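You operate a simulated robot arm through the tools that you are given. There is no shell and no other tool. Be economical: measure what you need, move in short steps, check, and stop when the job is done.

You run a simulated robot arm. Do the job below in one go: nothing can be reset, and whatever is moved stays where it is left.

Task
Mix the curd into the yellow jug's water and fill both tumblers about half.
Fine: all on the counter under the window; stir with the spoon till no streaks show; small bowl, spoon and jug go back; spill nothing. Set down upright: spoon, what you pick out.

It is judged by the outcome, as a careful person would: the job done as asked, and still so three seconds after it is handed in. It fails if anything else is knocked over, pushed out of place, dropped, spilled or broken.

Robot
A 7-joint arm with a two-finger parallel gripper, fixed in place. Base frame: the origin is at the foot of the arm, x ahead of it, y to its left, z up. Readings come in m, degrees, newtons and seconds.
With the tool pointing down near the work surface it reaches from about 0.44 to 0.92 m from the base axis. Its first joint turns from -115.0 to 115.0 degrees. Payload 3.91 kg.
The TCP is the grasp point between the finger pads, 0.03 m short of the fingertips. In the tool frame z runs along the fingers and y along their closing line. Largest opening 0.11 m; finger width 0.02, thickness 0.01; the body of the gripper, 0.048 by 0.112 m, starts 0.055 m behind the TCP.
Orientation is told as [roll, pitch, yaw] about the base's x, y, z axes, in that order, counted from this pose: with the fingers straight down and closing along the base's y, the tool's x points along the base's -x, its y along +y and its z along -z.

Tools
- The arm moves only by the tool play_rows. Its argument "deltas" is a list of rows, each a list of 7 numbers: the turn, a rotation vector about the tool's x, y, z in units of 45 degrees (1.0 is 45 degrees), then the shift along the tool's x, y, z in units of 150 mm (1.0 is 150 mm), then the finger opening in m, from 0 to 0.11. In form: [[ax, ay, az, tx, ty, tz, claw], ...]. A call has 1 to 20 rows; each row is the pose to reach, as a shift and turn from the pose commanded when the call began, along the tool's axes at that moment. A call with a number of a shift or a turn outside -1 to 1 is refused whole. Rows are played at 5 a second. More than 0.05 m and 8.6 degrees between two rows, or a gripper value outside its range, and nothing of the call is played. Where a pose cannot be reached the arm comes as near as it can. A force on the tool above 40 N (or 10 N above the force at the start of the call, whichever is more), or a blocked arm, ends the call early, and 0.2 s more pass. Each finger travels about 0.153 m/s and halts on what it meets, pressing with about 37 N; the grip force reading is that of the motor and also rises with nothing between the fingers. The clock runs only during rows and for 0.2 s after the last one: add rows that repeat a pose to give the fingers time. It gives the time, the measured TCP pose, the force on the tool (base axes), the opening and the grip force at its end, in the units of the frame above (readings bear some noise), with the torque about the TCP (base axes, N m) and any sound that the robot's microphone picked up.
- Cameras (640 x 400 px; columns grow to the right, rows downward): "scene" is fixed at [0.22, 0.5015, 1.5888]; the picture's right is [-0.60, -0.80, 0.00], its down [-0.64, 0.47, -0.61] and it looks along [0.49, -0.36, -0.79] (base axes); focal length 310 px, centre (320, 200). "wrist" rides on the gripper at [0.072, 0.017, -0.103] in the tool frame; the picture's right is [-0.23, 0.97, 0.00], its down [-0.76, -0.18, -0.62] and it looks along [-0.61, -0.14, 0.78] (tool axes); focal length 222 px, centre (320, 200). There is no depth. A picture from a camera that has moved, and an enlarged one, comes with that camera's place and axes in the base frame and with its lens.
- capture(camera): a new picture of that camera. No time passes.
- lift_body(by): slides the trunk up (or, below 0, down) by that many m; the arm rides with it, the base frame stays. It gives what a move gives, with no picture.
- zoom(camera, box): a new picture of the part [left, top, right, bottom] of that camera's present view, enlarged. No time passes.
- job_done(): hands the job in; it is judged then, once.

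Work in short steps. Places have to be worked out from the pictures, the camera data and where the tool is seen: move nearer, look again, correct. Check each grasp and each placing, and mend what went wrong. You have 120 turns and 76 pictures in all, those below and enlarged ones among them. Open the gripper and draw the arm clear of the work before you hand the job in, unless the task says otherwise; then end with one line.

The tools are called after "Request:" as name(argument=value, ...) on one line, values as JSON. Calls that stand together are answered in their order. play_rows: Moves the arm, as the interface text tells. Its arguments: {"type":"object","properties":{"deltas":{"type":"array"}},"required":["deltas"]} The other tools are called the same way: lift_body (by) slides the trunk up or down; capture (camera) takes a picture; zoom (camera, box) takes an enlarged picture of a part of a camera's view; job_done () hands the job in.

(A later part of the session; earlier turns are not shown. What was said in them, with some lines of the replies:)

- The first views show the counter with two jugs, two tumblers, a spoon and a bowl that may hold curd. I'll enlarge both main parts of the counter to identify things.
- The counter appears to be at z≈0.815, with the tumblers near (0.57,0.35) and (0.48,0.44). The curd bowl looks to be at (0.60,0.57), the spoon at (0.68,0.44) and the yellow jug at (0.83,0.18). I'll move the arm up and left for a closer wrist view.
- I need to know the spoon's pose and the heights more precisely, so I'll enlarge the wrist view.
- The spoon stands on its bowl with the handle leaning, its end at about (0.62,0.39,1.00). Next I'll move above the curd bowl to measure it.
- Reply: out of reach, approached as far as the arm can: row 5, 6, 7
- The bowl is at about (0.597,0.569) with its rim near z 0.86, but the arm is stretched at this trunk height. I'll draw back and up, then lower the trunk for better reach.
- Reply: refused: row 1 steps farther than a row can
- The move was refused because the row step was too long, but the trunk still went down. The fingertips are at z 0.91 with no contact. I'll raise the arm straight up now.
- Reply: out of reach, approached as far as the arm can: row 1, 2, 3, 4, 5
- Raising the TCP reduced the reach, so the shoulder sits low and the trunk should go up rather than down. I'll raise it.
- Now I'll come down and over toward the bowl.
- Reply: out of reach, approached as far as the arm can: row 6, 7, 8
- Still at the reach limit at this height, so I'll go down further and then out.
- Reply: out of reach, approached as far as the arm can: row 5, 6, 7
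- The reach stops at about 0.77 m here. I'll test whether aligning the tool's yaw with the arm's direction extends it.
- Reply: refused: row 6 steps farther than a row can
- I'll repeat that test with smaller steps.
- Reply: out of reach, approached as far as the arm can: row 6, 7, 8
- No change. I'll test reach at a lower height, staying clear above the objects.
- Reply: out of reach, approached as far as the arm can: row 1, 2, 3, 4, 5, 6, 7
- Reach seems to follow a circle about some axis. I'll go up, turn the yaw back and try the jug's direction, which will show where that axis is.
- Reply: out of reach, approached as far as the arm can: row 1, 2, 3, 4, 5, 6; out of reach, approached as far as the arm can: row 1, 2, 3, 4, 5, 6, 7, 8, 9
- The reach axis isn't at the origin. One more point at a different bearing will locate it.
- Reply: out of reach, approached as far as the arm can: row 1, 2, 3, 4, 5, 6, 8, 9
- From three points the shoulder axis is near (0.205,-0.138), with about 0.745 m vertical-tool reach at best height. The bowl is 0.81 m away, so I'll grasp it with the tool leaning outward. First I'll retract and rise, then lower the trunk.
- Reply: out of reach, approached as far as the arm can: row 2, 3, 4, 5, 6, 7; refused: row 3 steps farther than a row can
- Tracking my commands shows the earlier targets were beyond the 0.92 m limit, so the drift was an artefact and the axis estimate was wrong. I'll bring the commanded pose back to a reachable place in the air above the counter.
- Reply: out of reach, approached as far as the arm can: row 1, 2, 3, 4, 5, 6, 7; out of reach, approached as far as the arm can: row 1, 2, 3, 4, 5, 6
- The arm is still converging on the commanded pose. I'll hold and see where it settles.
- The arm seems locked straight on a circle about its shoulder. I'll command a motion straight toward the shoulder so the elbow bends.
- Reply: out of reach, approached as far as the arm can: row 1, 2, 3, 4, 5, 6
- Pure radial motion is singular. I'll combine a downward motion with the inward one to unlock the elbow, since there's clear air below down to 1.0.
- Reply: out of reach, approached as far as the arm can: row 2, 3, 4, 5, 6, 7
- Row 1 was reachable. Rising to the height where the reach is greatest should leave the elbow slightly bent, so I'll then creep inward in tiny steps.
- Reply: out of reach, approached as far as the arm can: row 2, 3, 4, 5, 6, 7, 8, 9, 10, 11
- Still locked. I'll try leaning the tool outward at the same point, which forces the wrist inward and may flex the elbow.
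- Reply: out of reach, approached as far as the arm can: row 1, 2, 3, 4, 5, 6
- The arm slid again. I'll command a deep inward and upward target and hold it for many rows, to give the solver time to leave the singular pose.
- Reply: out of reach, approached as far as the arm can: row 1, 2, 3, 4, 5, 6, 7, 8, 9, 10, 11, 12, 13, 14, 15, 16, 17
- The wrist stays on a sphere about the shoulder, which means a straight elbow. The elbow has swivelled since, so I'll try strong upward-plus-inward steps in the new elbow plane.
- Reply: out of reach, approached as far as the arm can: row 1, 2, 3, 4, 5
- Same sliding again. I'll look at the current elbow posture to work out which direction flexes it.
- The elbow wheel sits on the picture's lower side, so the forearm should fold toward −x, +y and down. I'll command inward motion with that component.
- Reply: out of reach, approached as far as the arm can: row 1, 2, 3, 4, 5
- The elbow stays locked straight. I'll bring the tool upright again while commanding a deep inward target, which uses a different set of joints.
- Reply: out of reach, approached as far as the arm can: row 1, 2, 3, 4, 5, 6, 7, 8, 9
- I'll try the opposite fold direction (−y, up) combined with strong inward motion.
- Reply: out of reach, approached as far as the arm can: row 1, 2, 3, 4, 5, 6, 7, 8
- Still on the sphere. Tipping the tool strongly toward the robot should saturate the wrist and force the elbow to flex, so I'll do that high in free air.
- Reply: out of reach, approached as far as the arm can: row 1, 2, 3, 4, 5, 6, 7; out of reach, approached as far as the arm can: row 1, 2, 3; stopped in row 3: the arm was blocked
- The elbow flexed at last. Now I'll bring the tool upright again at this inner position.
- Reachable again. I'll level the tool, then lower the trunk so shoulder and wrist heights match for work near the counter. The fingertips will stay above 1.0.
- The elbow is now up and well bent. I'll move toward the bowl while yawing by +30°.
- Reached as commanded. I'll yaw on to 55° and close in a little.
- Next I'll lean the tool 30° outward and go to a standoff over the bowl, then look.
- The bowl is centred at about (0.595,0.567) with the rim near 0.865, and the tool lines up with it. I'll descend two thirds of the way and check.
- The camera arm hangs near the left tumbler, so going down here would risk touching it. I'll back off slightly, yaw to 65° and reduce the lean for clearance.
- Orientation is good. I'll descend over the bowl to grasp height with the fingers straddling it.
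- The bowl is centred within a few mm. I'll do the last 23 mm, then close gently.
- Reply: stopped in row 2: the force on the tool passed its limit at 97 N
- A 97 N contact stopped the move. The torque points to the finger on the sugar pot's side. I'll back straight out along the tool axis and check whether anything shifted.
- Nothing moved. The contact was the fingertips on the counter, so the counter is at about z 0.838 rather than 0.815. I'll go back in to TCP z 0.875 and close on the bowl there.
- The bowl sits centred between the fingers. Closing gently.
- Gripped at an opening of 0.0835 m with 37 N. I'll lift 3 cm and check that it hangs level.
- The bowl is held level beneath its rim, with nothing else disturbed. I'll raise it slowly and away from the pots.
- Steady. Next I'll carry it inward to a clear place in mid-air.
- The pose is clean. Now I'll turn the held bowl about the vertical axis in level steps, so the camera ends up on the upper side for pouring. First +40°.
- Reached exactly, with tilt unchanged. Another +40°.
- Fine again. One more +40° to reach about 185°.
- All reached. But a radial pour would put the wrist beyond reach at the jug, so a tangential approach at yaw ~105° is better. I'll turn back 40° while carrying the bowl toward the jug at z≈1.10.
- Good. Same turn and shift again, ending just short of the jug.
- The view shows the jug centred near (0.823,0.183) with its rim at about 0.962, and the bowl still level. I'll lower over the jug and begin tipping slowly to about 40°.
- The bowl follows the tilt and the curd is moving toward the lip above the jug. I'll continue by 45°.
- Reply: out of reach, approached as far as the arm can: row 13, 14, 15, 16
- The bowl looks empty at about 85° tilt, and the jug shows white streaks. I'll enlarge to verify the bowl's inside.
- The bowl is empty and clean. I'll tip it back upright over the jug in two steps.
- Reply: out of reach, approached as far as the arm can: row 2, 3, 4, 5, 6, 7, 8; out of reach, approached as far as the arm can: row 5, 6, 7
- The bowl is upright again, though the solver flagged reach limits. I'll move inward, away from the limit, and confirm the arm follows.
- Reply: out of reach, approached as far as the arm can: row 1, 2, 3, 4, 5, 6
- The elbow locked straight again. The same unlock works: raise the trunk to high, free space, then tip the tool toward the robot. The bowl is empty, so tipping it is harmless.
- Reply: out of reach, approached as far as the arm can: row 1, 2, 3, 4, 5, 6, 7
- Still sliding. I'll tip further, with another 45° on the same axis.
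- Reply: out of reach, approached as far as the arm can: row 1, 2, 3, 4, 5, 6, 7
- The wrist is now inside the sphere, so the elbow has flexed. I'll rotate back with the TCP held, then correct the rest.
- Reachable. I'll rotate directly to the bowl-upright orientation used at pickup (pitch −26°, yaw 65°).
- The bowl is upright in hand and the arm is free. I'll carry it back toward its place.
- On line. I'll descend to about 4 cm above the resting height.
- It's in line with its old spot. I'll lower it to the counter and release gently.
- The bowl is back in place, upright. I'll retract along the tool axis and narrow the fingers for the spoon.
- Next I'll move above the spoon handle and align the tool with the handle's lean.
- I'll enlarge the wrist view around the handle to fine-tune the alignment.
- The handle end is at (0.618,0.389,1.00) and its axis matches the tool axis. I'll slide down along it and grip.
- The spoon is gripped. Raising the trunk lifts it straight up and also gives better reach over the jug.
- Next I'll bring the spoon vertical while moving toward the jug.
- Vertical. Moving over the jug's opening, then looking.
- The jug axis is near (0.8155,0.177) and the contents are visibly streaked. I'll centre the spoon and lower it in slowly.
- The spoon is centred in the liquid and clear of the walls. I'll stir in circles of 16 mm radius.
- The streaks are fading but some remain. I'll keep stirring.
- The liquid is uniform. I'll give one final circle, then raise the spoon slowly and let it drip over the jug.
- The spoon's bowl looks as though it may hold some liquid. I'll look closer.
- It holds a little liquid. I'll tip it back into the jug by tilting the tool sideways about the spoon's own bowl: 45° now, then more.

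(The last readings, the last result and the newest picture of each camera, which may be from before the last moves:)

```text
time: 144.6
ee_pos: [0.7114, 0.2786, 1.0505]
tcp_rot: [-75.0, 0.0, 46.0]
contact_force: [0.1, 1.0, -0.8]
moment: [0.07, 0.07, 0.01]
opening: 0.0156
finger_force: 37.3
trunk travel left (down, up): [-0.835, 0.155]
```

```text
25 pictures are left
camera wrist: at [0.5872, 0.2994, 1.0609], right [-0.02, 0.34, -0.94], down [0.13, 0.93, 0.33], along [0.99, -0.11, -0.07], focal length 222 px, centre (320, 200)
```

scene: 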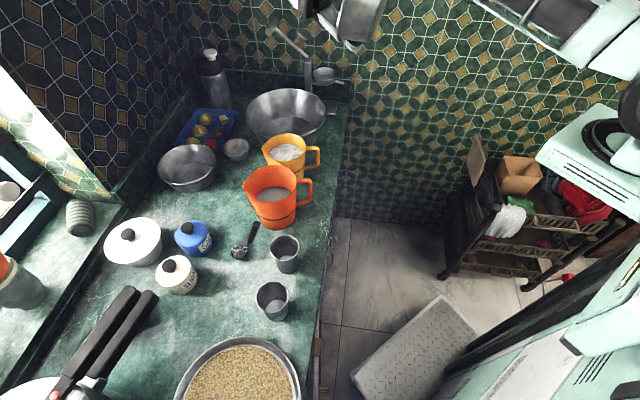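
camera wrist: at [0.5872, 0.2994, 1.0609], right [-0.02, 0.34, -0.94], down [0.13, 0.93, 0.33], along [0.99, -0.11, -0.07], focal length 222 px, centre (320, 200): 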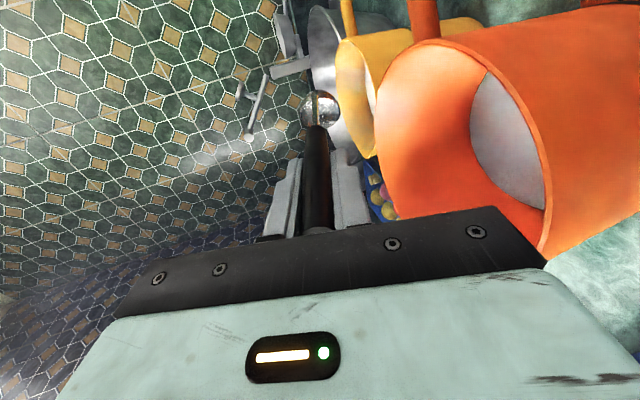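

Drained position reached, with clear space around. I'll reverse the motion and then check the spoon.

Request:
play_rows(deltas=[[-0.1667, 0, 0, 0, -0.1305, 0.0086, 0.006], [-0.3333, 0, 0, 0, -0.2588, 0.0341, 0.006], [-0.5, 0, 0, 0, -0.3827, 0.0761, 0.006], [-0.6667, 0, 0, 0, -0.5, 0.134, 0.006], [-0.8333, 0, 0, 0, -0.6088, 0.2066, 0.006], [-1.0, 0, 0, 0, -0.7071, 0.2929, 0.006], [-1.0, 0, 0, 0, -0.7071, 0.2929, 0.006]])

Request:
play_rows(deltas=[[-0.1667, 0, 0, 0, -0.1305, 0.0086, 0.006], [-0.3333, 0, 0, 0, -0.2588, 0.0341, 0.006], [-0.5, 0, 0, 0, -0.3827, 0.0761, 0.006], [-0.6667, 0, 0, 0, -0.5, 0.134, 0.006], [-0.6667, 0, 0, 0, -0.5, 0.134, 0.006]])

Request:
zoom(camera="wrist", box=[250, 40, 390, 140])

```text
time: 146.2
ee_pos: [0.7615, 0.2306, 1.1406]
tcp_rot: [-29.9, 0.1, 46.1]
contact_force: [0.1, 0.0, -0.6]
moment: [0.03, 0.0, 0.04]
opening: 0.0157
finger_force: 36.8
trunk travel left (down, up): [-0.835, 0.155]
```

```text
time: 147.4
ee_pos: [0.8149, 0.1795, 1.1604]
tcp_rot: [0.3, 0.0, 46.0]
contact_force: [-0.1, 0.1, -1.0]
moment: [0.03, -0.02, 0.01]
opening: 0.0156
finger_force: 37.2
trunk travel left (down, up): [-0.835, 0.155]
```

```text
4.00 times, centred on (320, 90) of wrist
camera zoom: at [0.7542, 0.1376, 1.2646], right [-0.54, 0.84, 0.0], down [0.66, 0.42, 0.62], along [0.52, 0.34, -0.78], focal length 888 px, centre (320, 640)
```

zoom: 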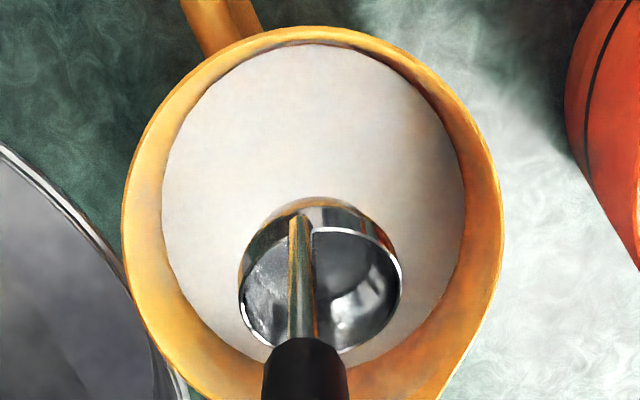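

The spoon is empty. I'll carry it back along the reverse path.

Request:
play_rows(deltas=[[0, 0, 0, -0.03, 0.2, 0, 0.006], [0, 0, 0, -0.06, 0.4, 0, 0.006], [0, 0, 0, -0.09, 0.6, 0, 0.006], [0, 0, 0, -0.115, 0.8, 0, 0.006], [0, 0, 0, -0.143, 0.99, 0, 0.006], [0, 0, 0, -0.143, 0.99, 0, 0.006]])

Request:
play_rows(deltas=[[0, -0.11, 0, -0.005, 0.17, 0.01, 0.006], [0, -0.23, 0, -0.015, 0.36, 0.02, 0.006], [0, -0.35, 0, -0.025, 0.55, 0.03, 0.006], [0, -0.47, 0, -0.035, 0.74, 0.04, 0.006], [0, -0.581, 0, -0.041, 0.928, 0.053, 0.006], [0, -0.581, 0, -0.041, 0.928, 0.053, 0.006]])

```text
time: 148.8
ee_pos: [0.7227, 0.2973, 1.1626]
tcp_rot: [0.1, 0.0, 46.2]
contact_force: [0.0, 0.0, -1.3]
moment: [-0.04, -0.01, -0.02]
opening: 0.0156
finger_force: 37.3
trunk travel left (down, up): [-0.835, 0.155]
```

```text
time: 150.2
ee_pos: [0.6276, 0.3986, 1.154]
tcp_rot: [0.2, -26.2, 46.1]
contact_force: [0.1, 0.1, -0.8]
moment: [-0.04, 0.04, 0.0]
opening: 0.0156
finger_force: 36.5
trunk travel left (down, up): [-0.835, 0.155]
```

It's back over its place. Lower the trunk, leaving a few mm of margin.

Request:
lift_body(by=-0.174)

Request:
zoom(camera="scene", box=[180, 190, 340, 300])

```text
time: 152.2
ee_pos: [0.627, 0.3976, 0.9799]
tcp_rot: [0.0, -26.3, 46.0]
contact_force: [0.3, -0.3, -0.5]
moment: [-0.03, 0.04, 0.0]
opening: 0.0155
finger_force: 36.9
trunk travel left (down, up): [-0.661, 0.329]
```

```text
3.64 times, centred on (260, 245) of scene
camera zoom: at [0.22, 0.5015, 1.5888], right [-0.6, -0.8, 0.0], down [-0.64, 0.47, -0.61], along [0.49, -0.36, -0.79], focal length 1126 px, centre (538, 36)
```

zoom: 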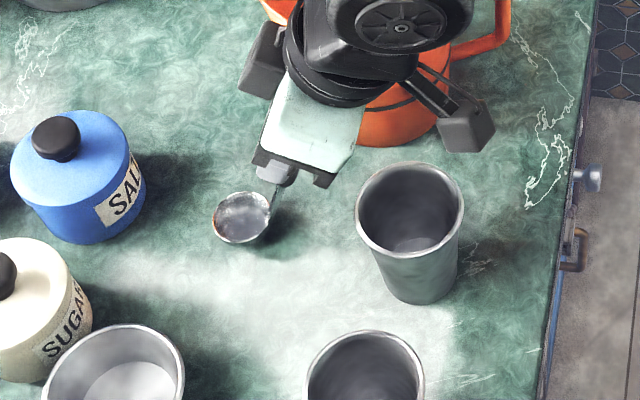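

It hangs about 7 mm above its spot. I'll lower it gently and open.

Request:
play_rows(deltas=[[0, 0, 0, 0.007, 0, 0.014, 0.006], [0, 0, 0, 0.013, 0, 0.026, 0.006], [0, 0, 0, 0.018, 0, 0.036, 0.006], [0, 0, 0, 0.022, 0, 0.045, 0.006], [0, 0, 0, 0.022, 0, 0.045, 0.006], [0, 0, 0, 0.022, 0, 0.045, 0.006]])

```text
time: 153.6
ee_pos: [0.6265, 0.3981, 0.9735]
tcp_rot: [0.0, -26.2, 46.0]
contact_force: [-1.3, -2.7, 11.6]
moment: [0.24, -0.26, -0.07]
opening: 0.0157
finger_force: 37.0
trunk travel left (down, up): [-0.661, 0.329]
```

It touches the counter with about 12 N. I'll ease up 1 mm, then open slowly and check.

Request:
play_rows(deltas=[[0, 0, 0, -0.003, 0, -0.006, 0.006], [0, 0, 0, -0.003, 0, -0.006, 0.006], [0, 0, 0, -0.003, 0, -0.006, 0.014], [0, 0, 0, -0.003, 0, -0.006, 0.018], [0, 0, 0, -0.003, 0, -0.006, 0.024], [0, 0, 0, -0.003, 0, -0.006, 0.035], [0, 0, 0, -0.003, 0, -0.006, 0.05], [0, 0, 0, -0.003, 0, -0.006, 0.06], [0, 0, 0, -0.003, 0, -0.006, 0.06]])

Request:
capture(camera="wrist")

```text
time: 155.6
ee_pos: [0.6268, 0.396, 0.9736]
tcp_rot: [0.1, -26.2, 46.0]
contact_force: [-0.4, 0.6, -0.3]
moment: [0.0, -0.01, 0.02]
opening: 0.0599
finger_force: 0.1
trunk travel left (down, up): [-0.661, 0.329]
```

```text
22 pictures are left
camera wrist: at [0.5392, 0.3284, 1.0341], right [-0.56, 0.82, 0.1], down [0.41, 0.17, 0.9], along [0.72, 0.54, -0.43], focal length 222 px, centre (320, 200)
```

wrist: 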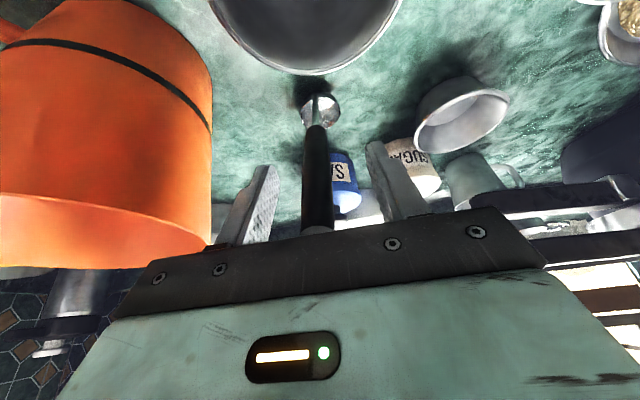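

The spoon stands upright in its place. I'll withdraw along the handle.

Request:
play_rows(deltas=[[0, 0, 0, 0, 0, -0.2, 0.06], [0, 0, 0, 0, 0, -0.45, 0.06], [0, 0, 0, 0, 0, -0.7, 0.06], [0, 0, 0, 0, 0, -0.95, 0.06], [0, 0, 0, 0, 0, -0.95, 0.06]])

Request:
play_rows(deltas=[[0, 0.11, 0, 0.0, -0.18, 0, 0.08], [0, 0.23, 0, 0.0, -0.38, 0, 0.08], [0, 0.35, 0, 0.0, -0.58, 0, 0.08], [0, 0.47, 0, 0.0, -0.78, 0, 0.08], [0, 0.58, 0, 0.0, -0.98, 0, 0.08], [0, 0.58, 0, 0.0, -0.98, 0, 0.08]])

```text
time: 156.8
ee_pos: [0.5831, 0.3504, 1.1014]
tcp_rot: [0.1, -26.0, 46.0]
contact_force: [0.0, -0.8, 0.4]
moment: [0.0, 0.02, 0.02]
opening: 0.06
finger_force: 0.1
trunk travel left (down, up): [-0.661, 0.329]
```

```text
time: 158.2
ee_pos: [0.6906, 0.2507, 1.1022]
tcp_rot: [0.2, 0.1, 46.1]
contact_force: [-0.4, 0.0, 1.2]
moment: [-0.01, -0.01, 0.0]
opening: 0.08
finger_force: 0.1
trunk travel left (down, up): [-0.661, 0.329]
```

Next, over the jug's handle with yaw 61°, then a look.

Request:
play_rows(deltas=[[0, 0, -0.06, 0.07, -0.2, 0, 0.08], [0, 0, -0.13, 0.15, -0.4, 0, 0.08], [0, 0, -0.2, 0.22, -0.6, 0, 0.08], [0, 0, -0.27, 0.3, -0.8, 0.04, 0.08], [0, 0, -0.333, 0.372, -0.99, 0.08, 0.08], [0, 0, -0.333, 0.372, -0.99, 0.08, 0.08]])

Request:
zoom(camera="wrist", box=[200, 40, 440, 220])

Request:
zoom(camera="scene", box=[230, 110, 350, 200])

```text
time: 159.6
ee_pos: [0.7578, 0.1058, 1.0875]
tcp_rot: [0.1, -0.1, 61.1]
contact_force: [-0.2, -0.2, 0.7]
moment: [0.0, 0.01, 0.0]
opening: 0.08
finger_force: 0.1
trunk travel left (down, up): [-0.661, 0.329]
```

```text
2.22 times, centred on (320, 130) of wrist
camera zoom: at [0.7081, 0.0505, 1.1902], right [-0.74, 0.67, 0.0], down [0.52, 0.58, 0.62], along [0.42, 0.46, -0.78], focal length 494 px, centre (320, 356)
```

zoom: 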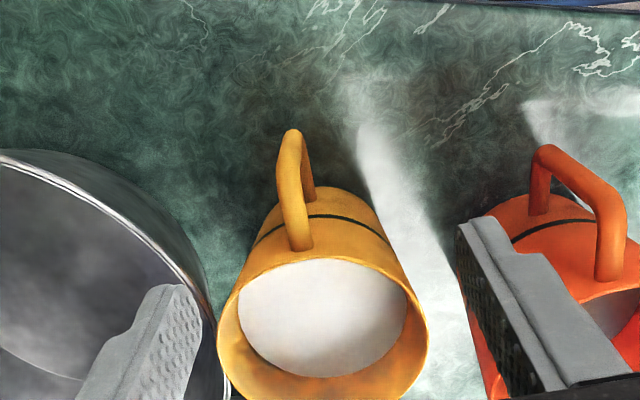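

```text
4.44 times, centred on (290, 155) of scene
camera zoom: at [0.22, 0.5015, 1.5888], right [-0.6, -0.8, 0.0], down [-0.64, 0.47, -0.61], along [0.49, -0.36, -0.79], focal length 1377 px, centre (453, 400)
```

zoom: 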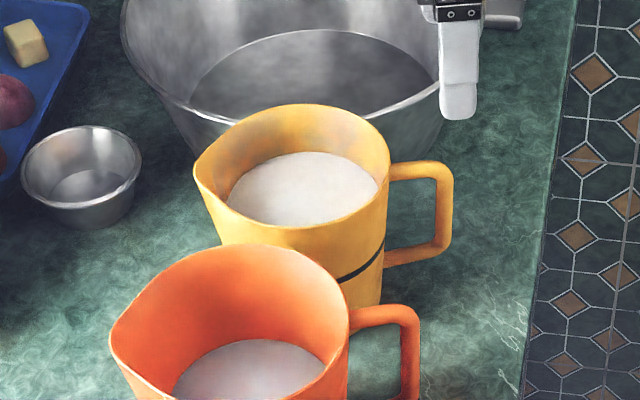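

The handle's upright bar is at about (0.780,0.105), from z 0.865 to 0.945. I'll lower the open fingers around it.

Request:
play_rows(deltas=[[0, 0, -0.03, -0.067, -0.132, 0.1, 0.06], [0, 0, -0.05, -0.067, -0.132, 0.3, 0.06], [0, 0, -0.05, -0.067, -0.132, 0.5, 0.06], [0, 0, -0.05, -0.067, -0.132, 0.7, 0.06], [0, 0, -0.05, -0.067, -0.132, 0.9, 0.06], [0, 0, -0.05, -0.067, -0.132, 1.0, 0.06], [0, 0, -0.05, -0.067, -0.132, 1.0, 0.06]])

Request:
zoom(camera="wrist", box=[200, 80, 440, 250])

```text
time: 161.2
ee_pos: [0.7799, 0.1061, 0.9366]
tcp_rot: [0.1, -0.1, 63.3]
contact_force: [0.5, 0.0, 1.3]
moment: [0.02, 0.03, 0.01]
opening: 0.0601
finger_force: 0.0
trunk travel left (down, up): [-0.661, 0.329]
```

```text
2.35 times, centred on (320, 165) of wrist
camera zoom: at [0.7334, 0.0486, 1.0402], right [-0.77, 0.64, 0.0], down [0.5, 0.6, 0.62], along [0.4, 0.48, -0.78], focal length 523 px, centre (320, 282)
```

zoom: 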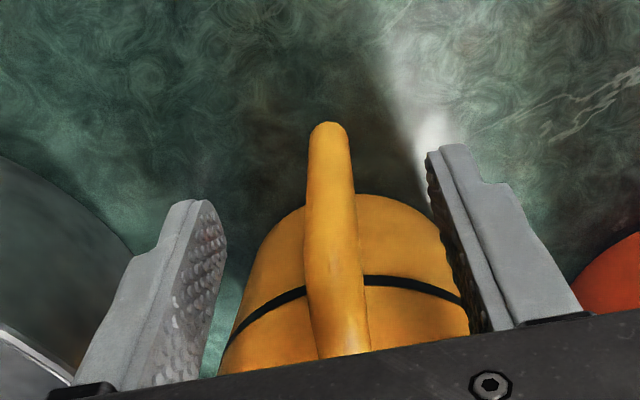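

The handle is centred between the fingers. I'll go down 1.7 cm more and close on the bar.

Request:
play_rows(deltas=[[0, 0, 0, 0, 0, 0.06, 0.06], [0, 0, 0, 0, 0.01, 0.11, 0.06], [0, 0, 0, 0, 0.01, 0.11, 0.045], [0, 0, 0, 0, 0.01, 0.11, 0.03], [0, 0, 0, 0, 0.01, 0.11, 0.02], [0, 0, 0, 0, 0.01, 0.11, 0.012], [0, 0, 0, 0, 0.01, 0.11, 0.004], [0, 0, 0, 0, 0.01, 0.11, 0.002], [0, 0, 0, 0, 0.01, 0.11, 0.002]])

```text
time: 163.2
ee_pos: [0.7781, 0.1059, 0.9212]
tcp_rot: [-0.1, -0.1, 63.3]
contact_force: [1.1, -1.6, -0.1]
moment: [0.15, -0.28, -0.19]
opening: 0.0118
finger_force: 36.6
trunk travel left (down, up): [-0.661, 0.329]
```

Gripped at 12 mm. I'll lift 2 cm slowly and check whether the jug stays level.

Request:
play_rows(deltas=[[0, 0, 0, 0, 0, -0.02, 0.0], [0, 0, 0, 0, 0, -0.05, 0.0], [0, 0, 0, 0, 0, -0.09, 0.0], [0, 0, 0, 0, 0, -0.133, 0.0], [0, 0, 0, 0, 0, -0.133, 0.0], [0, 0, 0, 0, 0, -0.133, 0.0]])

Request:
zoom(camera="scene", box=[230, 90, 350, 200])

```text
time: 164.6
ee_pos: [0.7797, 0.1053, 0.9416]
tcp_rot: [0.1, 0.0, 63.2]
contact_force: [0.2, 0.3, -8.1]
moment: [-0.51, 0.26, -0.04]
opening: 0.012
finger_force: 37.0
trunk travel left (down, up): [-0.661, 0.329]
```

```text
3.64 times, centred on (290, 145) of scene
camera zoom: at [0.22, 0.5015, 1.5888], right [-0.6, -0.8, 0.0], down [-0.64, 0.47, -0.61], along [0.49, -0.36, -0.79], focal length 1126 px, centre (429, 400)
```

zoom: 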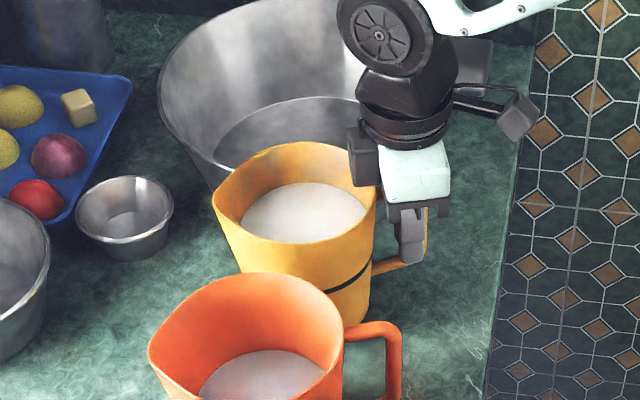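

The jug holds level (8.1 N). I'll raise it with the trunk so it clears the orange jug.

Request:
lift_body(by=0.16)

```text
time: 166.4
ee_pos: [0.7785, 0.1064, 1.1021]
tcp_rot: [0.1, 0.1, 63.3]
contact_force: [0.5, 0.3, -7.9]
moment: [-0.49, 0.28, 0.0]
opening: 0.0119
finger_force: 36.4
trunk travel left (down, up): [-0.821, 0.169]
```

Raised safely, with the load steady at 8 N. I'll carry it smoothly toward the tumblers in two legs at this height.

Request:
play_rows(deltas=[[0, 0, 0, 0.005, 0.03, 0, 0.0], [0, 0, 0, 0.015, 0.1, 0, 0.0], [0, 0, 0, 0.03, 0.2, 0, 0.0], [0, 0, 0, 0.05, 0.33, 0, 0.0], [0, 0, 0, 0.07, 0.47, 0, 0.0], [0, 0, 0, 0.09, 0.61, 0, 0.0], [0, 0, 0, 0.11, 0.75, 0, 0.0], [0, 0, 0, 0.13, 0.87, 0, 0.0], [0, 0, 0, 0.145, 0.96, 0, 0.0], [0, 0, 0, 0.15, 1.0, 0, 0.0], [0, 0, 0, 0.15, 1.0, 0, 0.0]])

Request:
play_rows(deltas=[[0, 0, 0, 0.005, 0.03, 0, 0.0], [0, 0, 0, 0.015, 0.1, 0, 0.0], [0, 0, 0, 0.03, 0.2, 0, 0.0], [0, 0, 0, 0.05, 0.33, 0, 0.0], [0, 0, 0, 0.07, 0.47, 0, 0.0], [0, 0, 0, 0.09, 0.61, 0, 0.0], [0, 0, 0, 0.11, 0.75, 0, 0.0], [0, 0, 0, 0.13, 0.87, 0, 0.0], [0, 0, 0, 0.145, 0.96, 0, 0.0], [0, 0, 0, 0.15, 1.0, 0, 0.0], [0, 0, 0, 0.15, 1.0, 0, 0.0]])

Request:
capture(camera="scene")

```text
time: 168.8
ee_pos: [0.6348, 0.1546, 1.1015]
tcp_rot: [0.0, -0.1, 63.3]
contact_force: [0.0, -0.1, -8.1]
moment: [-0.54, 0.25, 0.02]
opening: 0.0117
finger_force: 37.1
trunk travel left (down, up): [-0.821, 0.169]
```

```text
time: 171.2
ee_pos: [0.4901, 0.2013, 1.1018]
tcp_rot: [0.0, -0.1, 63.3]
contact_force: [0.8, -0.1, -7.7]
moment: [-0.47, 0.26, -0.01]
opening: 0.0118
finger_force: 36.9
trunk travel left (down, up): [-0.821, 0.169]
```

```text
17 pictures are left
```

scene: 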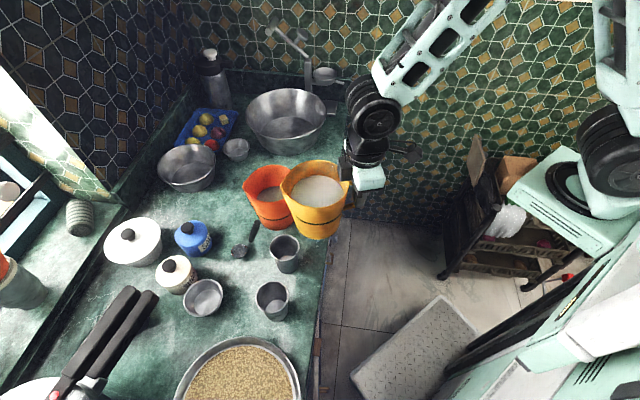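

The jug's lip is where I predicted. I'll lower it beside tumbler 1 with a 20° tilt, so the lip sits about 4 cm above the tumbler's near side.

Request:
play_rows(deltas=[[0, 0, 0, 0.01, 0.03, 0.06, 0.0], [0, 0, 0, 0.02, 0.06, 0.17, 0.0], [0, 0.06, 0, 0.03, 0.09, 0.3, 0.0], [0, 0.14, 0, 0.03, 0.09, 0.43, 0.0], [0, 0.22, 0, 0.03, 0.09, 0.56, 0.0], [0, 0.3, 0, 0.03, 0.09, 0.68, 0.0], [0, 0.38, 0, 0.03, 0.09, 0.76, 0.0], [0, 0.444, 0, 0.03, 0.09, 0.807, 0.0], [0, 0.444, 0, 0.03, 0.09, 0.807, 0.0]])

Request:
zoom(camera="scene", box=[220, 150, 380, 330])

```text
time: 173.2
ee_pos: [0.4767, 0.2032, 0.9801]
tcp_rot: [0.0, 19.9, 63.4]
contact_force: [0.7, -0.2, -6.6]
moment: [-0.41, 0.2, 0.0]
opening: 0.0118
finger_force: 36.7
trunk travel left (down, up): [-0.821, 0.169]
```

```text
2.22 times, centred on (300, 240) of scene
camera zoom: at [0.22, 0.5015, 1.5888], right [-0.6, -0.8, 0.0], down [-0.64, 0.47, -0.61], along [0.49, -0.36, -0.79], focal length 688 px, centre (364, 111)
```

zoom: 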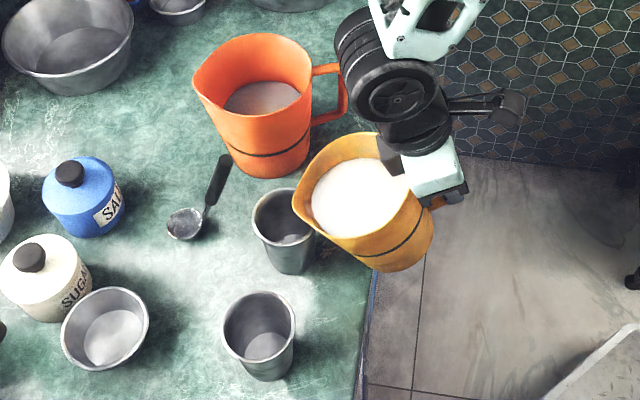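

No spill. The lip is right over the tumbler and the liquid is near it. I'll tilt 8° more with the lip kept fixed, hold, and look.

Request:
play_rows(deltas=[[0, 0.044, 0, 0.009, 0, -0.037, 0.0], [0, 0.089, 0, 0.017, 0, -0.075, 0.0], [0, 0.133, 0, 0.023, 0, -0.112, 0.0], [0, 0.178, 0, 0.028, 0, -0.15, 0.0], [0, 0.178, 0, 0.028, 0, -0.15, 0.0], [0, 0.178, 0, 0.028, 0, -0.15, 0.0]])

Request:
zoom(camera="scene", box=[240, 170, 340, 270])

```text
time: 174.6
ee_pos: [0.479, 0.2051, 1.0041]
tcp_rot: [0.0, 27.9, 63.2]
contact_force: [-0.1, -0.5, -8.0]
moment: [-0.39, 0.21, 0.02]
opening: 0.0118
finger_force: 37.4
trunk travel left (down, up): [-0.821, 0.169]
```

```text
4.00 times, centred on (290, 220) of scene
camera zoom: at [0.22, 0.5015, 1.5888], right [-0.6, -0.8, 0.0], down [-0.64, 0.47, -0.61], along [0.49, -0.36, -0.79], focal length 1239 px, centre (440, 120)
```

zoom: 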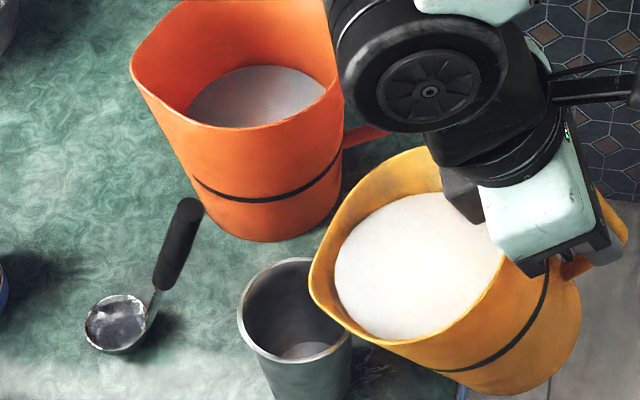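

Not pouring yet; the liquid is still short of the lip. Another 7°, then hold.

Request:
play_rows(deltas=[[0, 0.044, 0, 0.009, 0, -0.037, 0.0], [0, 0.089, 0, 0.017, 0, -0.075, 0.0], [0, 0.133, 0, 0.023, 0, -0.112, 0.0], [0, 0.156, 0, 0.026, 0, -0.131, 0.0], [0, 0.156, 0, 0.026, 0, -0.131, 0.0], [0, 0.156, 0, 0.026, 0, -0.131, 0.0]])

Request:
zoom(camera="scene", box=[240, 170, 340, 270])

```text
time: 176.0
ee_pos: [0.48, 0.211, 1.0224]
tcp_rot: [0.1, 35.0, 63.2]
contact_force: [0.4, 0.0, -7.2]
moment: [-0.32, 0.16, -0.03]
opening: 0.0119
finger_force: 36.4
trunk travel left (down, up): [-0.821, 0.169]
```

```text
4.00 times, centred on (290, 220) of scene
camera zoom: at [0.22, 0.5015, 1.5888], right [-0.6, -0.8, 0.0], down [-0.64, 0.47, -0.61], along [0.49, -0.36, -0.79], focal length 1239 px, centre (440, 120)
```

zoom: 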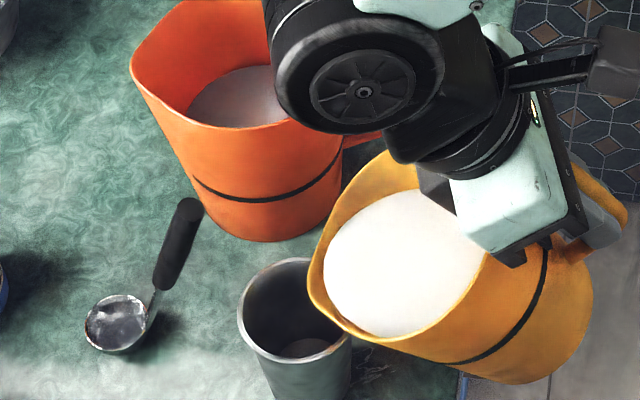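

The liquid is almost at the lip. 4° more and hold about a second.

Request:
play_rows(deltas=[[0, 0.022, 0, 0.005, 0, -0.018, 0.0], [0, 0.044, 0, 0.009, 0, -0.037, 0.0], [0, 0.067, 0, 0.013, 0, -0.056, 0.0], [0, 0.089, 0, 0.017, 0, -0.075, 0.0], [0, 0.089, 0, 0.017, 0, -0.075, 0.0], [0, 0.089, 0, 0.017, 0, -0.075, 0.0], [0, 0.089, 0, 0.017, 0, -0.075, 0.0]])

Request:
zoom(camera="scene", box=[240, 170, 340, 270])

```text
time: 177.6
ee_pos: [0.4831, 0.2155, 1.0325]
tcp_rot: [0.1, 38.8, 63.4]
contact_force: [0.1, -0.1, -7.2]
moment: [-0.29, 0.14, 0.02]
opening: 0.0121
finger_force: 36.9
trunk travel left (down, up): [-0.821, 0.169]
```

```text
4.00 times, centred on (290, 220) of scene
camera zoom: at [0.22, 0.5015, 1.5888], right [-0.6, -0.8, 0.0], down [-0.64, 0.47, -0.61], along [0.49, -0.36, -0.79], focal length 1239 px, centre (440, 120)
```

zoom: 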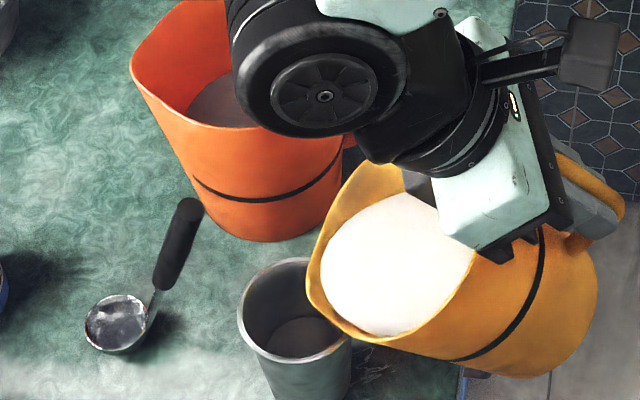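

Still not over the lip. Another 5° and hold.

Request:
play_rows(deltas=[[0, 0.022, 0, 0.005, 0, -0.018, 0.0], [0, 0.044, 0, 0.009, 0, -0.037, 0.0], [0, 0.067, 0, 0.013, 0, -0.056, 0.0], [0, 0.089, 0, 0.017, 0, -0.075, 0.0], [0, 0.111, 0, 0.02, 0, -0.093, 0.0], [0, 0.111, 0, 0.02, 0, -0.093, 0.0], [0, 0.111, 0, 0.02, 0, -0.093, 0.0]])

Request:
zoom(camera="scene", box=[240, 170, 340, 270])

```text
time: 179.2
ee_pos: [0.4859, 0.2217, 1.0448]
tcp_rot: [0.1, 43.9, 63.3]
contact_force: [0.2, 0.0, -5.8]
moment: [-0.21, 0.08, -0.01]
opening: 0.012
finger_force: 36.5
trunk travel left (down, up): [-0.821, 0.169]
```

```text
4.00 times, centred on (290, 220) of scene
camera zoom: at [0.22, 0.5015, 1.5888], right [-0.6, -0.8, 0.0], down [-0.64, 0.47, -0.61], along [0.49, -0.36, -0.79], focal length 1239 px, centre (440, 120)
```

zoom: 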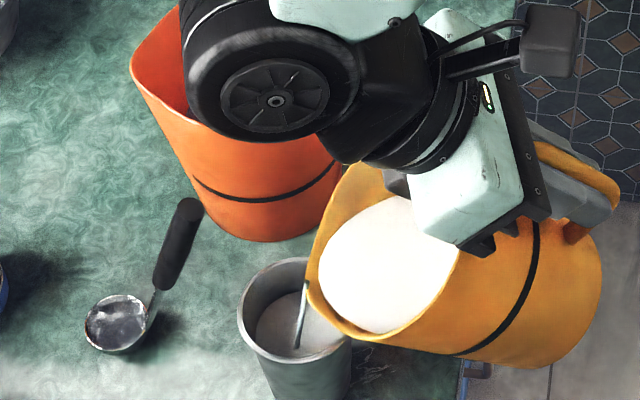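

It's pouring and the tumbler is already nearly half full. I'll tilt back at once to stop the flow.

Request:
play_rows(deltas=[[0, -0.16, 0, -0.04, 0, 0.13, 0.0], [0, -0.3, 0, -0.087, 0, 0.237, 0.0], [0, -0.3, 0, -0.087, 0, 0.237, 0.0], [0, -0.3, 0, -0.087, 0, 0.237, 0.0]])

Request:
zoom(camera="scene", box=[250, 190, 330, 270])

```text
time: 180.2
ee_pos: [0.4799, 0.2084, 1.0115]
tcp_rot: [0.0, 30.4, 63.2]
contact_force: [0.4, 0.1, -6.1]
moment: [-0.27, 0.11, 0.03]
opening: 0.012
finger_force: 37.1
trunk travel left (down, up): [-0.821, 0.169]
```

```text
5.00 times, centred on (290, 230) of scene
camera zoom: at [0.22, 0.5015, 1.5888], right [-0.6, -0.8, 0.0], down [-0.64, 0.47, -0.61], along [0.49, -0.36, -0.79], focal length 1549 px, centre (470, 50)
```

zoom: 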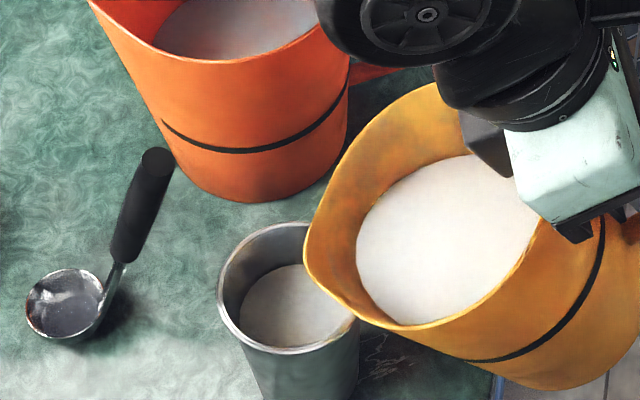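

The flow has stopped with tumbler 1 a bit over half. I'll lift slightly and carry the jug, still tilted about 30°, over to tumbler 2.

Request:
play_rows(deltas=[[0, 0, 0, 0.04, 0.0, -0.07, 0.0], [0, 0, 0, 0.101, 0.0, -0.173, 0.0], [0, 0, 0, 0.08, 0.06, -0.185, 0.0], [0, 0, 0, 0.04, 0.18, -0.21, 0.0], [0, 0, 0, 0, 0.32, -0.23, 0.0], [0, 0, 0, -0.04, 0.47, -0.255, 0.0], [0, 0, 0, -0.09, 0.62, -0.28, 0.0], [0, 0, 0, -0.12, 0.74, -0.305, 0.0], [0, 0, 0, -0.136, 0.803, -0.312, 0.0], [0, 0, 0, -0.2, 0.803, -0.22, 0.0], [0, 0, 0, -0.237, 0.803, -0.139, 0.0], [0, 0, 0, -0.237, 0.803, -0.139, 0.0]])

Request:
zoom(camera="scene", box=[230, 210, 340, 330])

```text
time: 182.8
ee_pos: [0.3906, 0.2971, 1.0111]
tcp_rot: [0.0, 30.4, 63.3]
contact_force: [0.0, -0.1, -6.1]
moment: [-0.28, 0.11, 0.01]
opening: 0.0117
finger_force: 37.1
trunk travel left (down, up): [-0.821, 0.169]
```

```text
3.33 times, centred on (285, 270) of scene
camera zoom: at [0.22, 0.5015, 1.5888], right [-0.6, -0.8, 0.0], down [-0.64, 0.47, -0.61], along [0.49, -0.36, -0.79], focal length 1033 px, centre (437, -33)
```

zoom: 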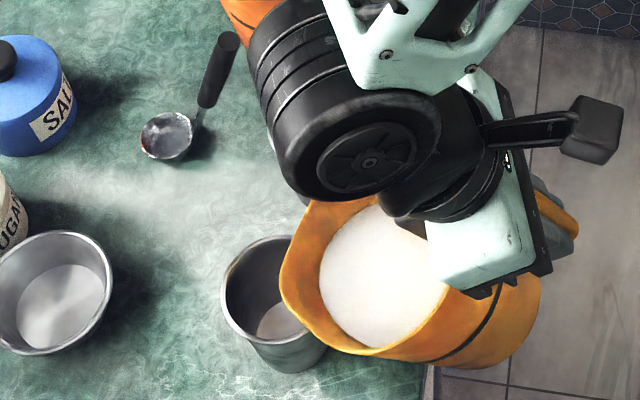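

The lip is well placed over tumbler 2. I'll tilt to about 47° with a short hold and then look.

Request:
play_rows(deltas=[[0, 0.089, 0, 0.017, 0, -0.075, 0.0], [0, 0.178, 0, 0.028, 0, -0.15, 0.0], [0, 0.244, 0, 0.033, 0, -0.207, 0.0], [0, 0.311, 0, 0.035, 0, -0.264, 0.0], [0, 0.367, 0, 0.034, 0, -0.311, 0.0], [0, 0.367, 0, 0.034, 0, -0.311, 0.0]])

Request:
zoom(camera="scene", box=[230, 240, 330, 330])

```text
time: 184.2
ee_pos: [0.3983, 0.3167, 1.0539]
tcp_rot: [0.1, 47.0, 63.4]
contact_force: [0.0, -0.8, -6.6]
moment: [-0.18, 0.1, 0.02]
opening: 0.0117
finger_force: 36.7
trunk travel left (down, up): [-0.821, 0.169]
```

```text
4.44 times, centred on (280, 285) of scene
camera zoom: at [0.22, 0.5015, 1.5888], right [-0.6, -0.8, 0.0], down [-0.64, 0.47, -0.61], along [0.49, -0.36, -0.79], focal length 1377 px, centre (498, -178)
```

zoom: 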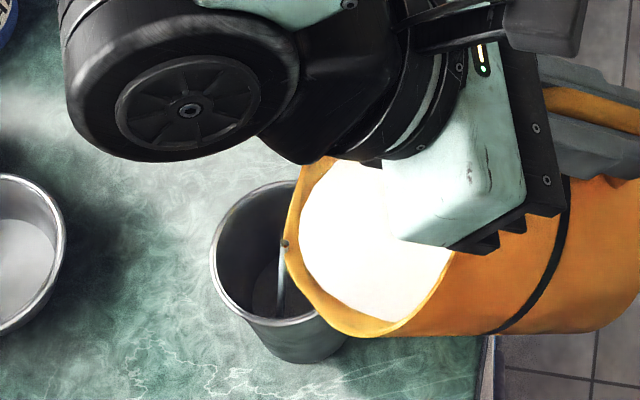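

The stream has just started and lands inside. A little more tilt for about 0.6 s, then a check.

Request:
play_rows(deltas=[[0, 0.022, 0, 0.005, 0, -0.018, 0.0], [0, 0.033, 0, 0.007, 0, -0.028, 0.0]])

Request:
zoom(camera="scene", box=[230, 240, 330, 330])

```text
time: 184.8
ee_pos: [0.3994, 0.3186, 1.0582]
tcp_rot: [0.1, 48.6, 63.3]
contact_force: [0.0, -0.3, -4.8]
moment: [-0.17, 0.06, 0.02]
opening: 0.0115
finger_force: 37.1
trunk travel left (down, up): [-0.821, 0.169]
```

```text
4.44 times, centred on (280, 285) of scene
camera zoom: at [0.22, 0.5015, 1.5888], right [-0.6, -0.8, 0.0], down [-0.64, 0.47, -0.61], along [0.49, -0.36, -0.79], focal length 1377 px, centre (498, -178)
```

zoom: 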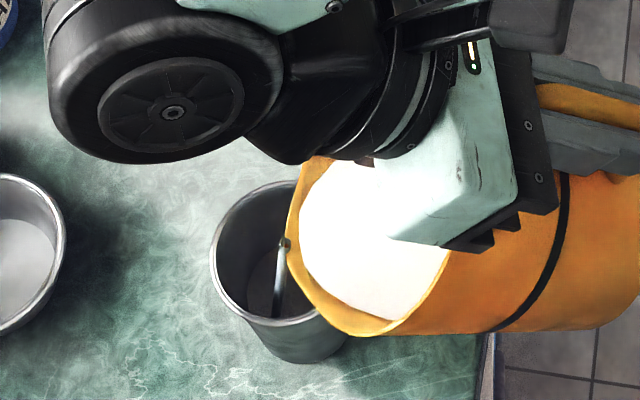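

The level is rising slowly. Hold for another 0.6 s and check.

Request:
play_rows(deltas=[[0, 0, 0, 0, 0, 0, 0.0], [0, 0, 0, 0, 0, 0, 0.0]])

Request:
zoom(camera="scene", box=[230, 240, 330, 330])

```text
time: 185.4
ee_pos: [0.4006, 0.318, 1.0586]
tcp_rot: [0.1, 48.6, 63.4]
contact_force: [0.7, 0.4, -5.6]
moment: [-0.17, 0.11, 0.01]
opening: 0.0116
finger_force: 37.2
trunk travel left (down, up): [-0.821, 0.169]
```

```text
4.44 times, centred on (280, 285) of scene
camera zoom: at [0.22, 0.5015, 1.5888], right [-0.6, -0.8, 0.0], down [-0.64, 0.47, -0.61], along [0.49, -0.36, -0.79], focal length 1377 px, centre (498, -178)
```

zoom: 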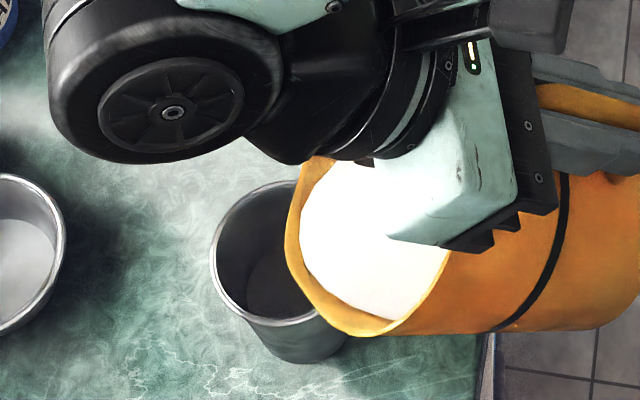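

The flow settled by itself at this angle, with the tumbler about a third full. I'll tilt 2.5° more and let it settle.

Request:
play_rows(deltas=[[0, 0.022, 0, 0.005, 0, -0.018, 0.0], [0, 0.044, 0, 0.009, 0, -0.037, 0.0], [0, 0.056, 0, 0.011, 0, -0.047, 0.0], [0, 0.056, 0, 0.011, 0, -0.047, 0.0], [0, 0.056, 0, 0.011, 0, -0.047, 0.0], [0, 0.056, 0, 0.011, 0, -0.047, 0.0]])

Request:
zoom(camera="scene", box=[230, 240, 330, 330])

```text
time: 186.8
ee_pos: [0.4019, 0.3227, 1.0628]
tcp_rot: [0.1, 50.9, 63.5]
contact_force: [0.0, 0.3, -4.6]
moment: [-0.14, 0.03, 0.0]
opening: 0.0117
finger_force: 37.2
trunk travel left (down, up): [-0.821, 0.169]
```

```text
4.44 times, centred on (280, 285) of scene
camera zoom: at [0.22, 0.5015, 1.5888], right [-0.6, -0.8, 0.0], down [-0.64, 0.47, -0.61], along [0.49, -0.36, -0.79], focal length 1377 px, centre (498, -178)
```

zoom: 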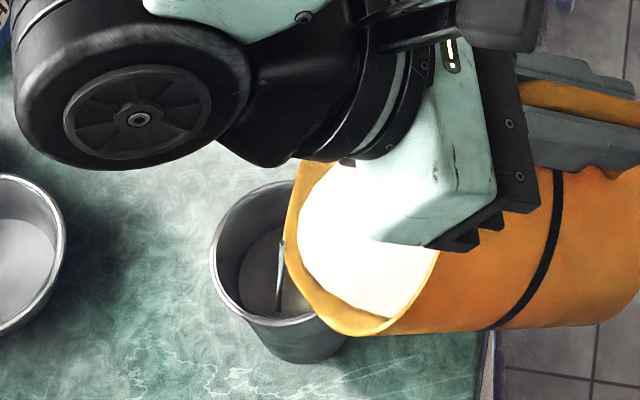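

About half now. I'll tilt back promptly to stop, and keep rotating back to 24°.

Request:
play_rows(deltas=[[0, -0.16, 0, -0.04, 0, 0.13, 0.0], [0, -0.3, 0, -0.087, 0, 0.237, 0.0], [0, -0.45, 0, -0.157, 0, 0.345, 0.0], [0, -0.6, 0, -0.239, 0, 0.45, 0.0], [0, -0.6, 0, -0.239, 0, 0.45, 0.0]])

```text
time: 188.0
ee_pos: [0.3865, 0.2968, 0.9928]
tcp_rot: [0.2, 24.0, 63.3]
contact_force: [0.0, 0.2, -5.4]
moment: [-0.26, 0.14, 0.01]
opening: 0.0117
finger_force: 36.7
trunk travel left (down, up): [-0.821, 0.169]
```

Flow stopped. I'll raise the jug and bring it upright.

Request:
play_rows(deltas=[[0, -0.05, 0, 0.08, 0, -0.1, 0.0], [0, -0.15, 0, 0.16, 0, -0.2, 0.0], [0, -0.25, 0, 0.24, 0, -0.3, 0.0], [0, -0.36, 0, 0.33, 0, -0.4, 0.0], [0, -0.45, 0, 0.41, 0, -0.5, 0.0], [0, -0.533, 0, 0.48, 0, -0.59, 0.0], [0, -0.533, 0, 0.48, 0, -0.59, 0.0]])

Request:
zoom(camera="scene", box=[230, 220, 340, 330])

```text
time: 189.6
ee_pos: [0.3736, 0.2685, 1.1032]
tcp_rot: [0.0, 0.0, 63.3]
contact_force: [-0.4, -0.7, -5.6]
moment: [-0.29, 0.16, -0.02]
opening: 0.0118
finger_force: 36.8
trunk travel left (down, up): [-0.821, 0.169]
```

```text
3.64 times, centred on (285, 275) of scene
camera zoom: at [0.22, 0.5015, 1.5888], right [-0.6, -0.8, 0.0], down [-0.64, 0.47, -0.61], along [0.49, -0.36, -0.79], focal length 1126 px, centre (447, -73)
```

zoom: 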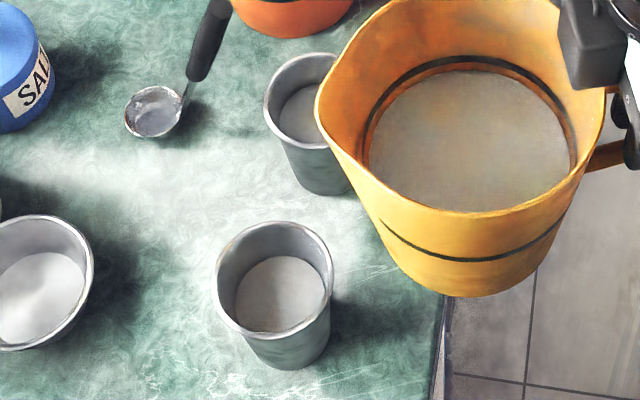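

Both tumblers are about half full (around 48% and 57%), with no spills. I'll carry the jug back in three smooth legs.

Request:
play_rows(deltas=[[0, 0, 0, -0.005, -0.05, 0, 0.0], [0, 0, 0, -0.015, -0.16, 0, 0.0], [0, 0, 0, -0.027, -0.31, 0, 0.0], [0, 0, 0, -0.04, -0.48, 0, 0.0], [0, 0, 0, -0.055, -0.66, 0, 0.0], [0, 0, 0, -0.068, -0.81, 0, 0.0], [0, 0, 0, -0.077, -0.92, 0, 0.0], [0, 0, 0, -0.081, -0.967, 0, 0.0], [0, 0, 0, -0.081, -0.967, 0, 0.0]])

Request:
play_rows(deltas=[[0, 0, 0, -0.005, -0.05, 0, 0.0], [0, 0, 0, -0.015, -0.16, 0, 0.0], [0, 0, 0, -0.027, -0.31, 0, 0.0], [0, 0, 0, -0.04, -0.48, 0, 0.0], [0, 0, 0, -0.055, -0.66, 0, 0.0], [0, 0, 0, -0.068, -0.81, 0, 0.0], [0, 0, 0, -0.077, -0.92, 0, 0.0], [0, 0, 0, -0.081, -0.967, 0, 0.0], [0, 0, 0, -0.081, -0.967, 0, 0.0]])

```text
time: 191.6
ee_pos: [0.5103, 0.2121, 1.1026]
tcp_rot: [0.0, -0.1, 63.3]
contact_force: [-0.4, 0.4, -5.0]
moment: [-0.32, 0.18, -0.03]
opening: 0.012
finger_force: 37.0
trunk travel left (down, up): [-0.821, 0.169]
```

```text
time: 193.6
ee_pos: [0.6445, 0.1597, 1.1033]
tcp_rot: [0.0, 0.0, 63.3]
contact_force: [-0.3, 0.2, -5.1]
moment: [-0.36, 0.16, -0.01]
opening: 0.0119
finger_force: 36.7
trunk travel left (down, up): [-0.821, 0.169]
```

Last leg to above the jug's place.

Request:
play_rows(deltas=[[0, 0, 0, -0.005, -0.05, 0, 0.0], [0, 0, 0, -0.015, -0.16, 0, 0.0], [0, 0, 0, -0.027, -0.31, 0, 0.0], [0, 0, 0, -0.04, -0.48, 0, 0.0], [0, 0, 0, -0.055, -0.66, 0, 0.0], [0, 0, 0, -0.068, -0.81, 0, 0.0], [0, 0, 0, -0.077, -0.92, 0, 0.0], [0, 0, 0, -0.08, -0.963, 0, 0.0], [0, 0, 0, -0.08, -0.963, 0, 0.0]])

Request:
lift_body(by=-0.16)

Request:
zoom(camera="scene", box=[230, 90, 350, 200])

```text
time: 195.6
ee_pos: [0.778, 0.1059, 1.1023]
tcp_rot: [0.1, 0.0, 63.3]
contact_force: [-0.2, 0.5, -5.6]
moment: [-0.32, 0.17, -0.02]
opening: 0.0117
finger_force: 36.7
trunk travel left (down, up): [-0.821, 0.169]
```

```text
time: 197.4
ee_pos: [0.7796, 0.1056, 0.9433]
tcp_rot: [0.1, 0.0, 63.2]
contact_force: [-0.2, -0.1, -4.6]
moment: [-0.35, 0.2, 0.0]
opening: 0.0117
finger_force: 37.3
trunk travel left (down, up): [-0.661, 0.329]
```

```text
3.64 times, centred on (290, 145) of scene
camera zoom: at [0.22, 0.5015, 1.5888], right [-0.6, -0.8, 0.0], down [-0.64, 0.47, -0.61], along [0.49, -0.36, -0.79], focal length 1126 px, centre (429, 400)
```

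zoom: 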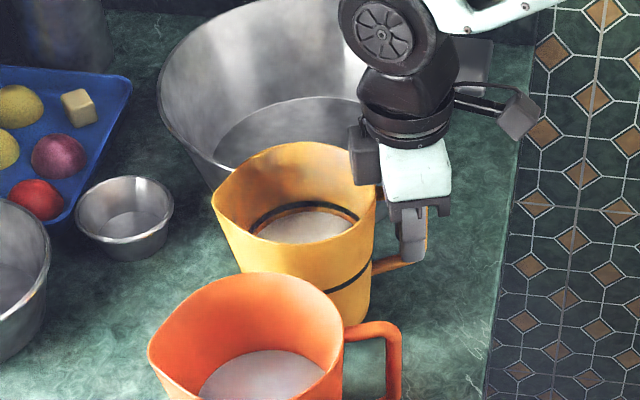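

It matches the view from just after the lift. I'll lower the last 2 cm gently.

Request:
play_rows(deltas=[[0, 0, 0, 0, 0, 0.04, 0.0], [0, 0, 0, 0, 0, 0.08, 0.0], [0, 0, 0, 0, 0, 0.11, 0.0], [0, 0, 0, 0, 0, 0.125, 0.0], [0, 0, 0, 0, 0, 0.135, 0.0], [0, 0, 0, 0, 0, 0.14, 0.0], [0, 0, 0, 0, 0, 0.14, 0.0]])

```text
time: 199.0
ee_pos: [0.7789, 0.1071, 0.923]
tcp_rot: [-0.1, -0.1, 63.3]
contact_force: [-2.4, -1.9, 3.0]
moment: [0.58, -0.23, 0.14]
opening: 0.0118
finger_force: 37.2
trunk travel left (down, up): [-0.661, 0.329]
```

The jug rests on the counter. I'll open slowly.

Request:
play_rows(deltas=[[0, 0, 0, 0, 0, 0, 0.008], [0, 0, 0, 0, 0, 0, 0.012], [0, 0, 0, 0, 0, 0, 0.016], [0, 0, 0, 0, 0, 0, 0.022], [0, 0, 0, 0, 0, 0, 0.035], [0, 0, 0, 0, 0, 0, 0.05], [0, 0, 0, 0, 0, 0, 0.05]])

Request:
play_rows(deltas=[[0, 0, 0, 0, 0, -0.1, 0.05], [0, 0, 0, 0, 0, -0.25, 0.05], [0, 0, 0, 0, 0, -0.5, 0.05], [0, 0, 0, 0, 0, -0.75, 0.05], [0, 0, 0, 0, 0, -1.0, 0.05], [0, 0, 0, 0, 0, -1.0, 0.05]])

```text
time: 200.6
ee_pos: [0.7783, 0.1065, 0.922]
tcp_rot: [0.0, 0.0, 63.3]
contact_force: [-0.5, -0.1, 0.4]
moment: [0.02, 0.01, -0.02]
opening: 0.0501
finger_force: 0.0
trunk travel left (down, up): [-0.661, 0.329]
```

```text
time: 202.0
ee_pos: [0.7796, 0.1067, 1.0725]
tcp_rot: [0.1, 0.0, 63.3]
contact_force: [-0.7, 0.0, 0.1]
moment: [0.0, 0.03, 0.04]
opening: 0.0503
finger_force: 0.1
trunk travel left (down, up): [-0.661, 0.329]
```

Released and withdrawn upward. I'll raise the trunk, draw the arm off the counter and take a last look.

Request:
lift_body(by=0.2)

Request:
play_rows(deltas=[[0, 0, 0, 0.2, 0.08, 0, 0.08], [0, 0, 0, 0.4, 0.17, 0, 0.11], [0, 0, 0, 0.6, 0.25, 0, 0.11], [0, 0, 0, 0.8, 0.33, 0, 0.11], [0, 0, 0, 0.95, 0.41, 0, 0.11], [0, 0, 0, 0.95, 0.41, 0, 0.11]])

Request:
capture(camera="scene")

Request:
zoom(camera="scene", box=[150, 130, 340, 330])

```text
time: 204.2
ee_pos: [0.7804, 0.1065, 1.2715]
tcp_rot: [0.0, 0.0, 63.3]
contact_force: [-0.4, -0.3, 0.9]
moment: [-0.02, 0.03, -0.03]
opening: 0.0498
finger_force: 0.0
trunk travel left (down, up): [-0.861, 0.129]
```

```text
time: 205.6
ee_pos: [0.6588, 0.0064, 1.2714]
tcp_rot: [0.0, -0.2, 63.3]
contact_force: [-0.2, -0.2, -0.3]
moment: [-0.03, 0.03, 0.01]
opening: 0.1101
finger_force: 0.0
trunk travel left (down, up): [-0.861, 0.129]
```

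```text
3 pictures are left
```

scene: 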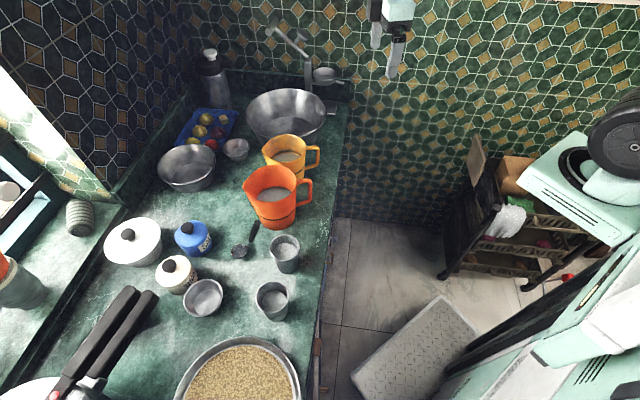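

```text
2.00 times, centred on (245, 230) of scene
camera zoom: at [0.22, 0.5015, 1.5888], right [-0.6, -0.8, 0.0], down [-0.64, 0.47, -0.61], along [0.49, -0.36, -0.79], focal length 620 px, centre (470, 140)
```

zoom: 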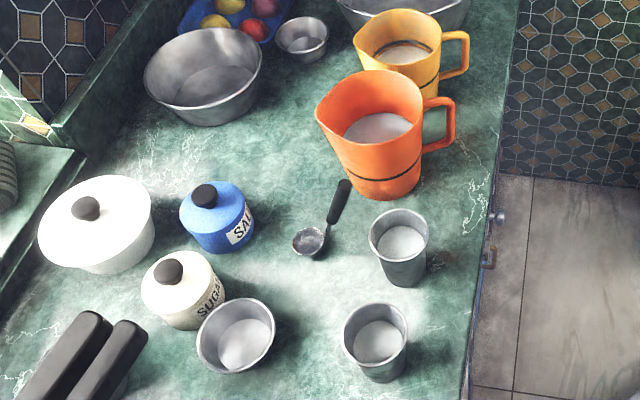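

The bowl, spoon and jug are back in place and upright, both tumblers are about half full, the counter is clean, and the arm is clear and open. I'll hand it in.

Request:
job_done()

```text
The job is handed in.
```

The curd is mixed into the yellow jug's water with no streaks left, and both tumblers are about half full (roughly 57% and 48% by eye). The small bowl, spoon and jug are back upright in their places, and nothing was spilled.
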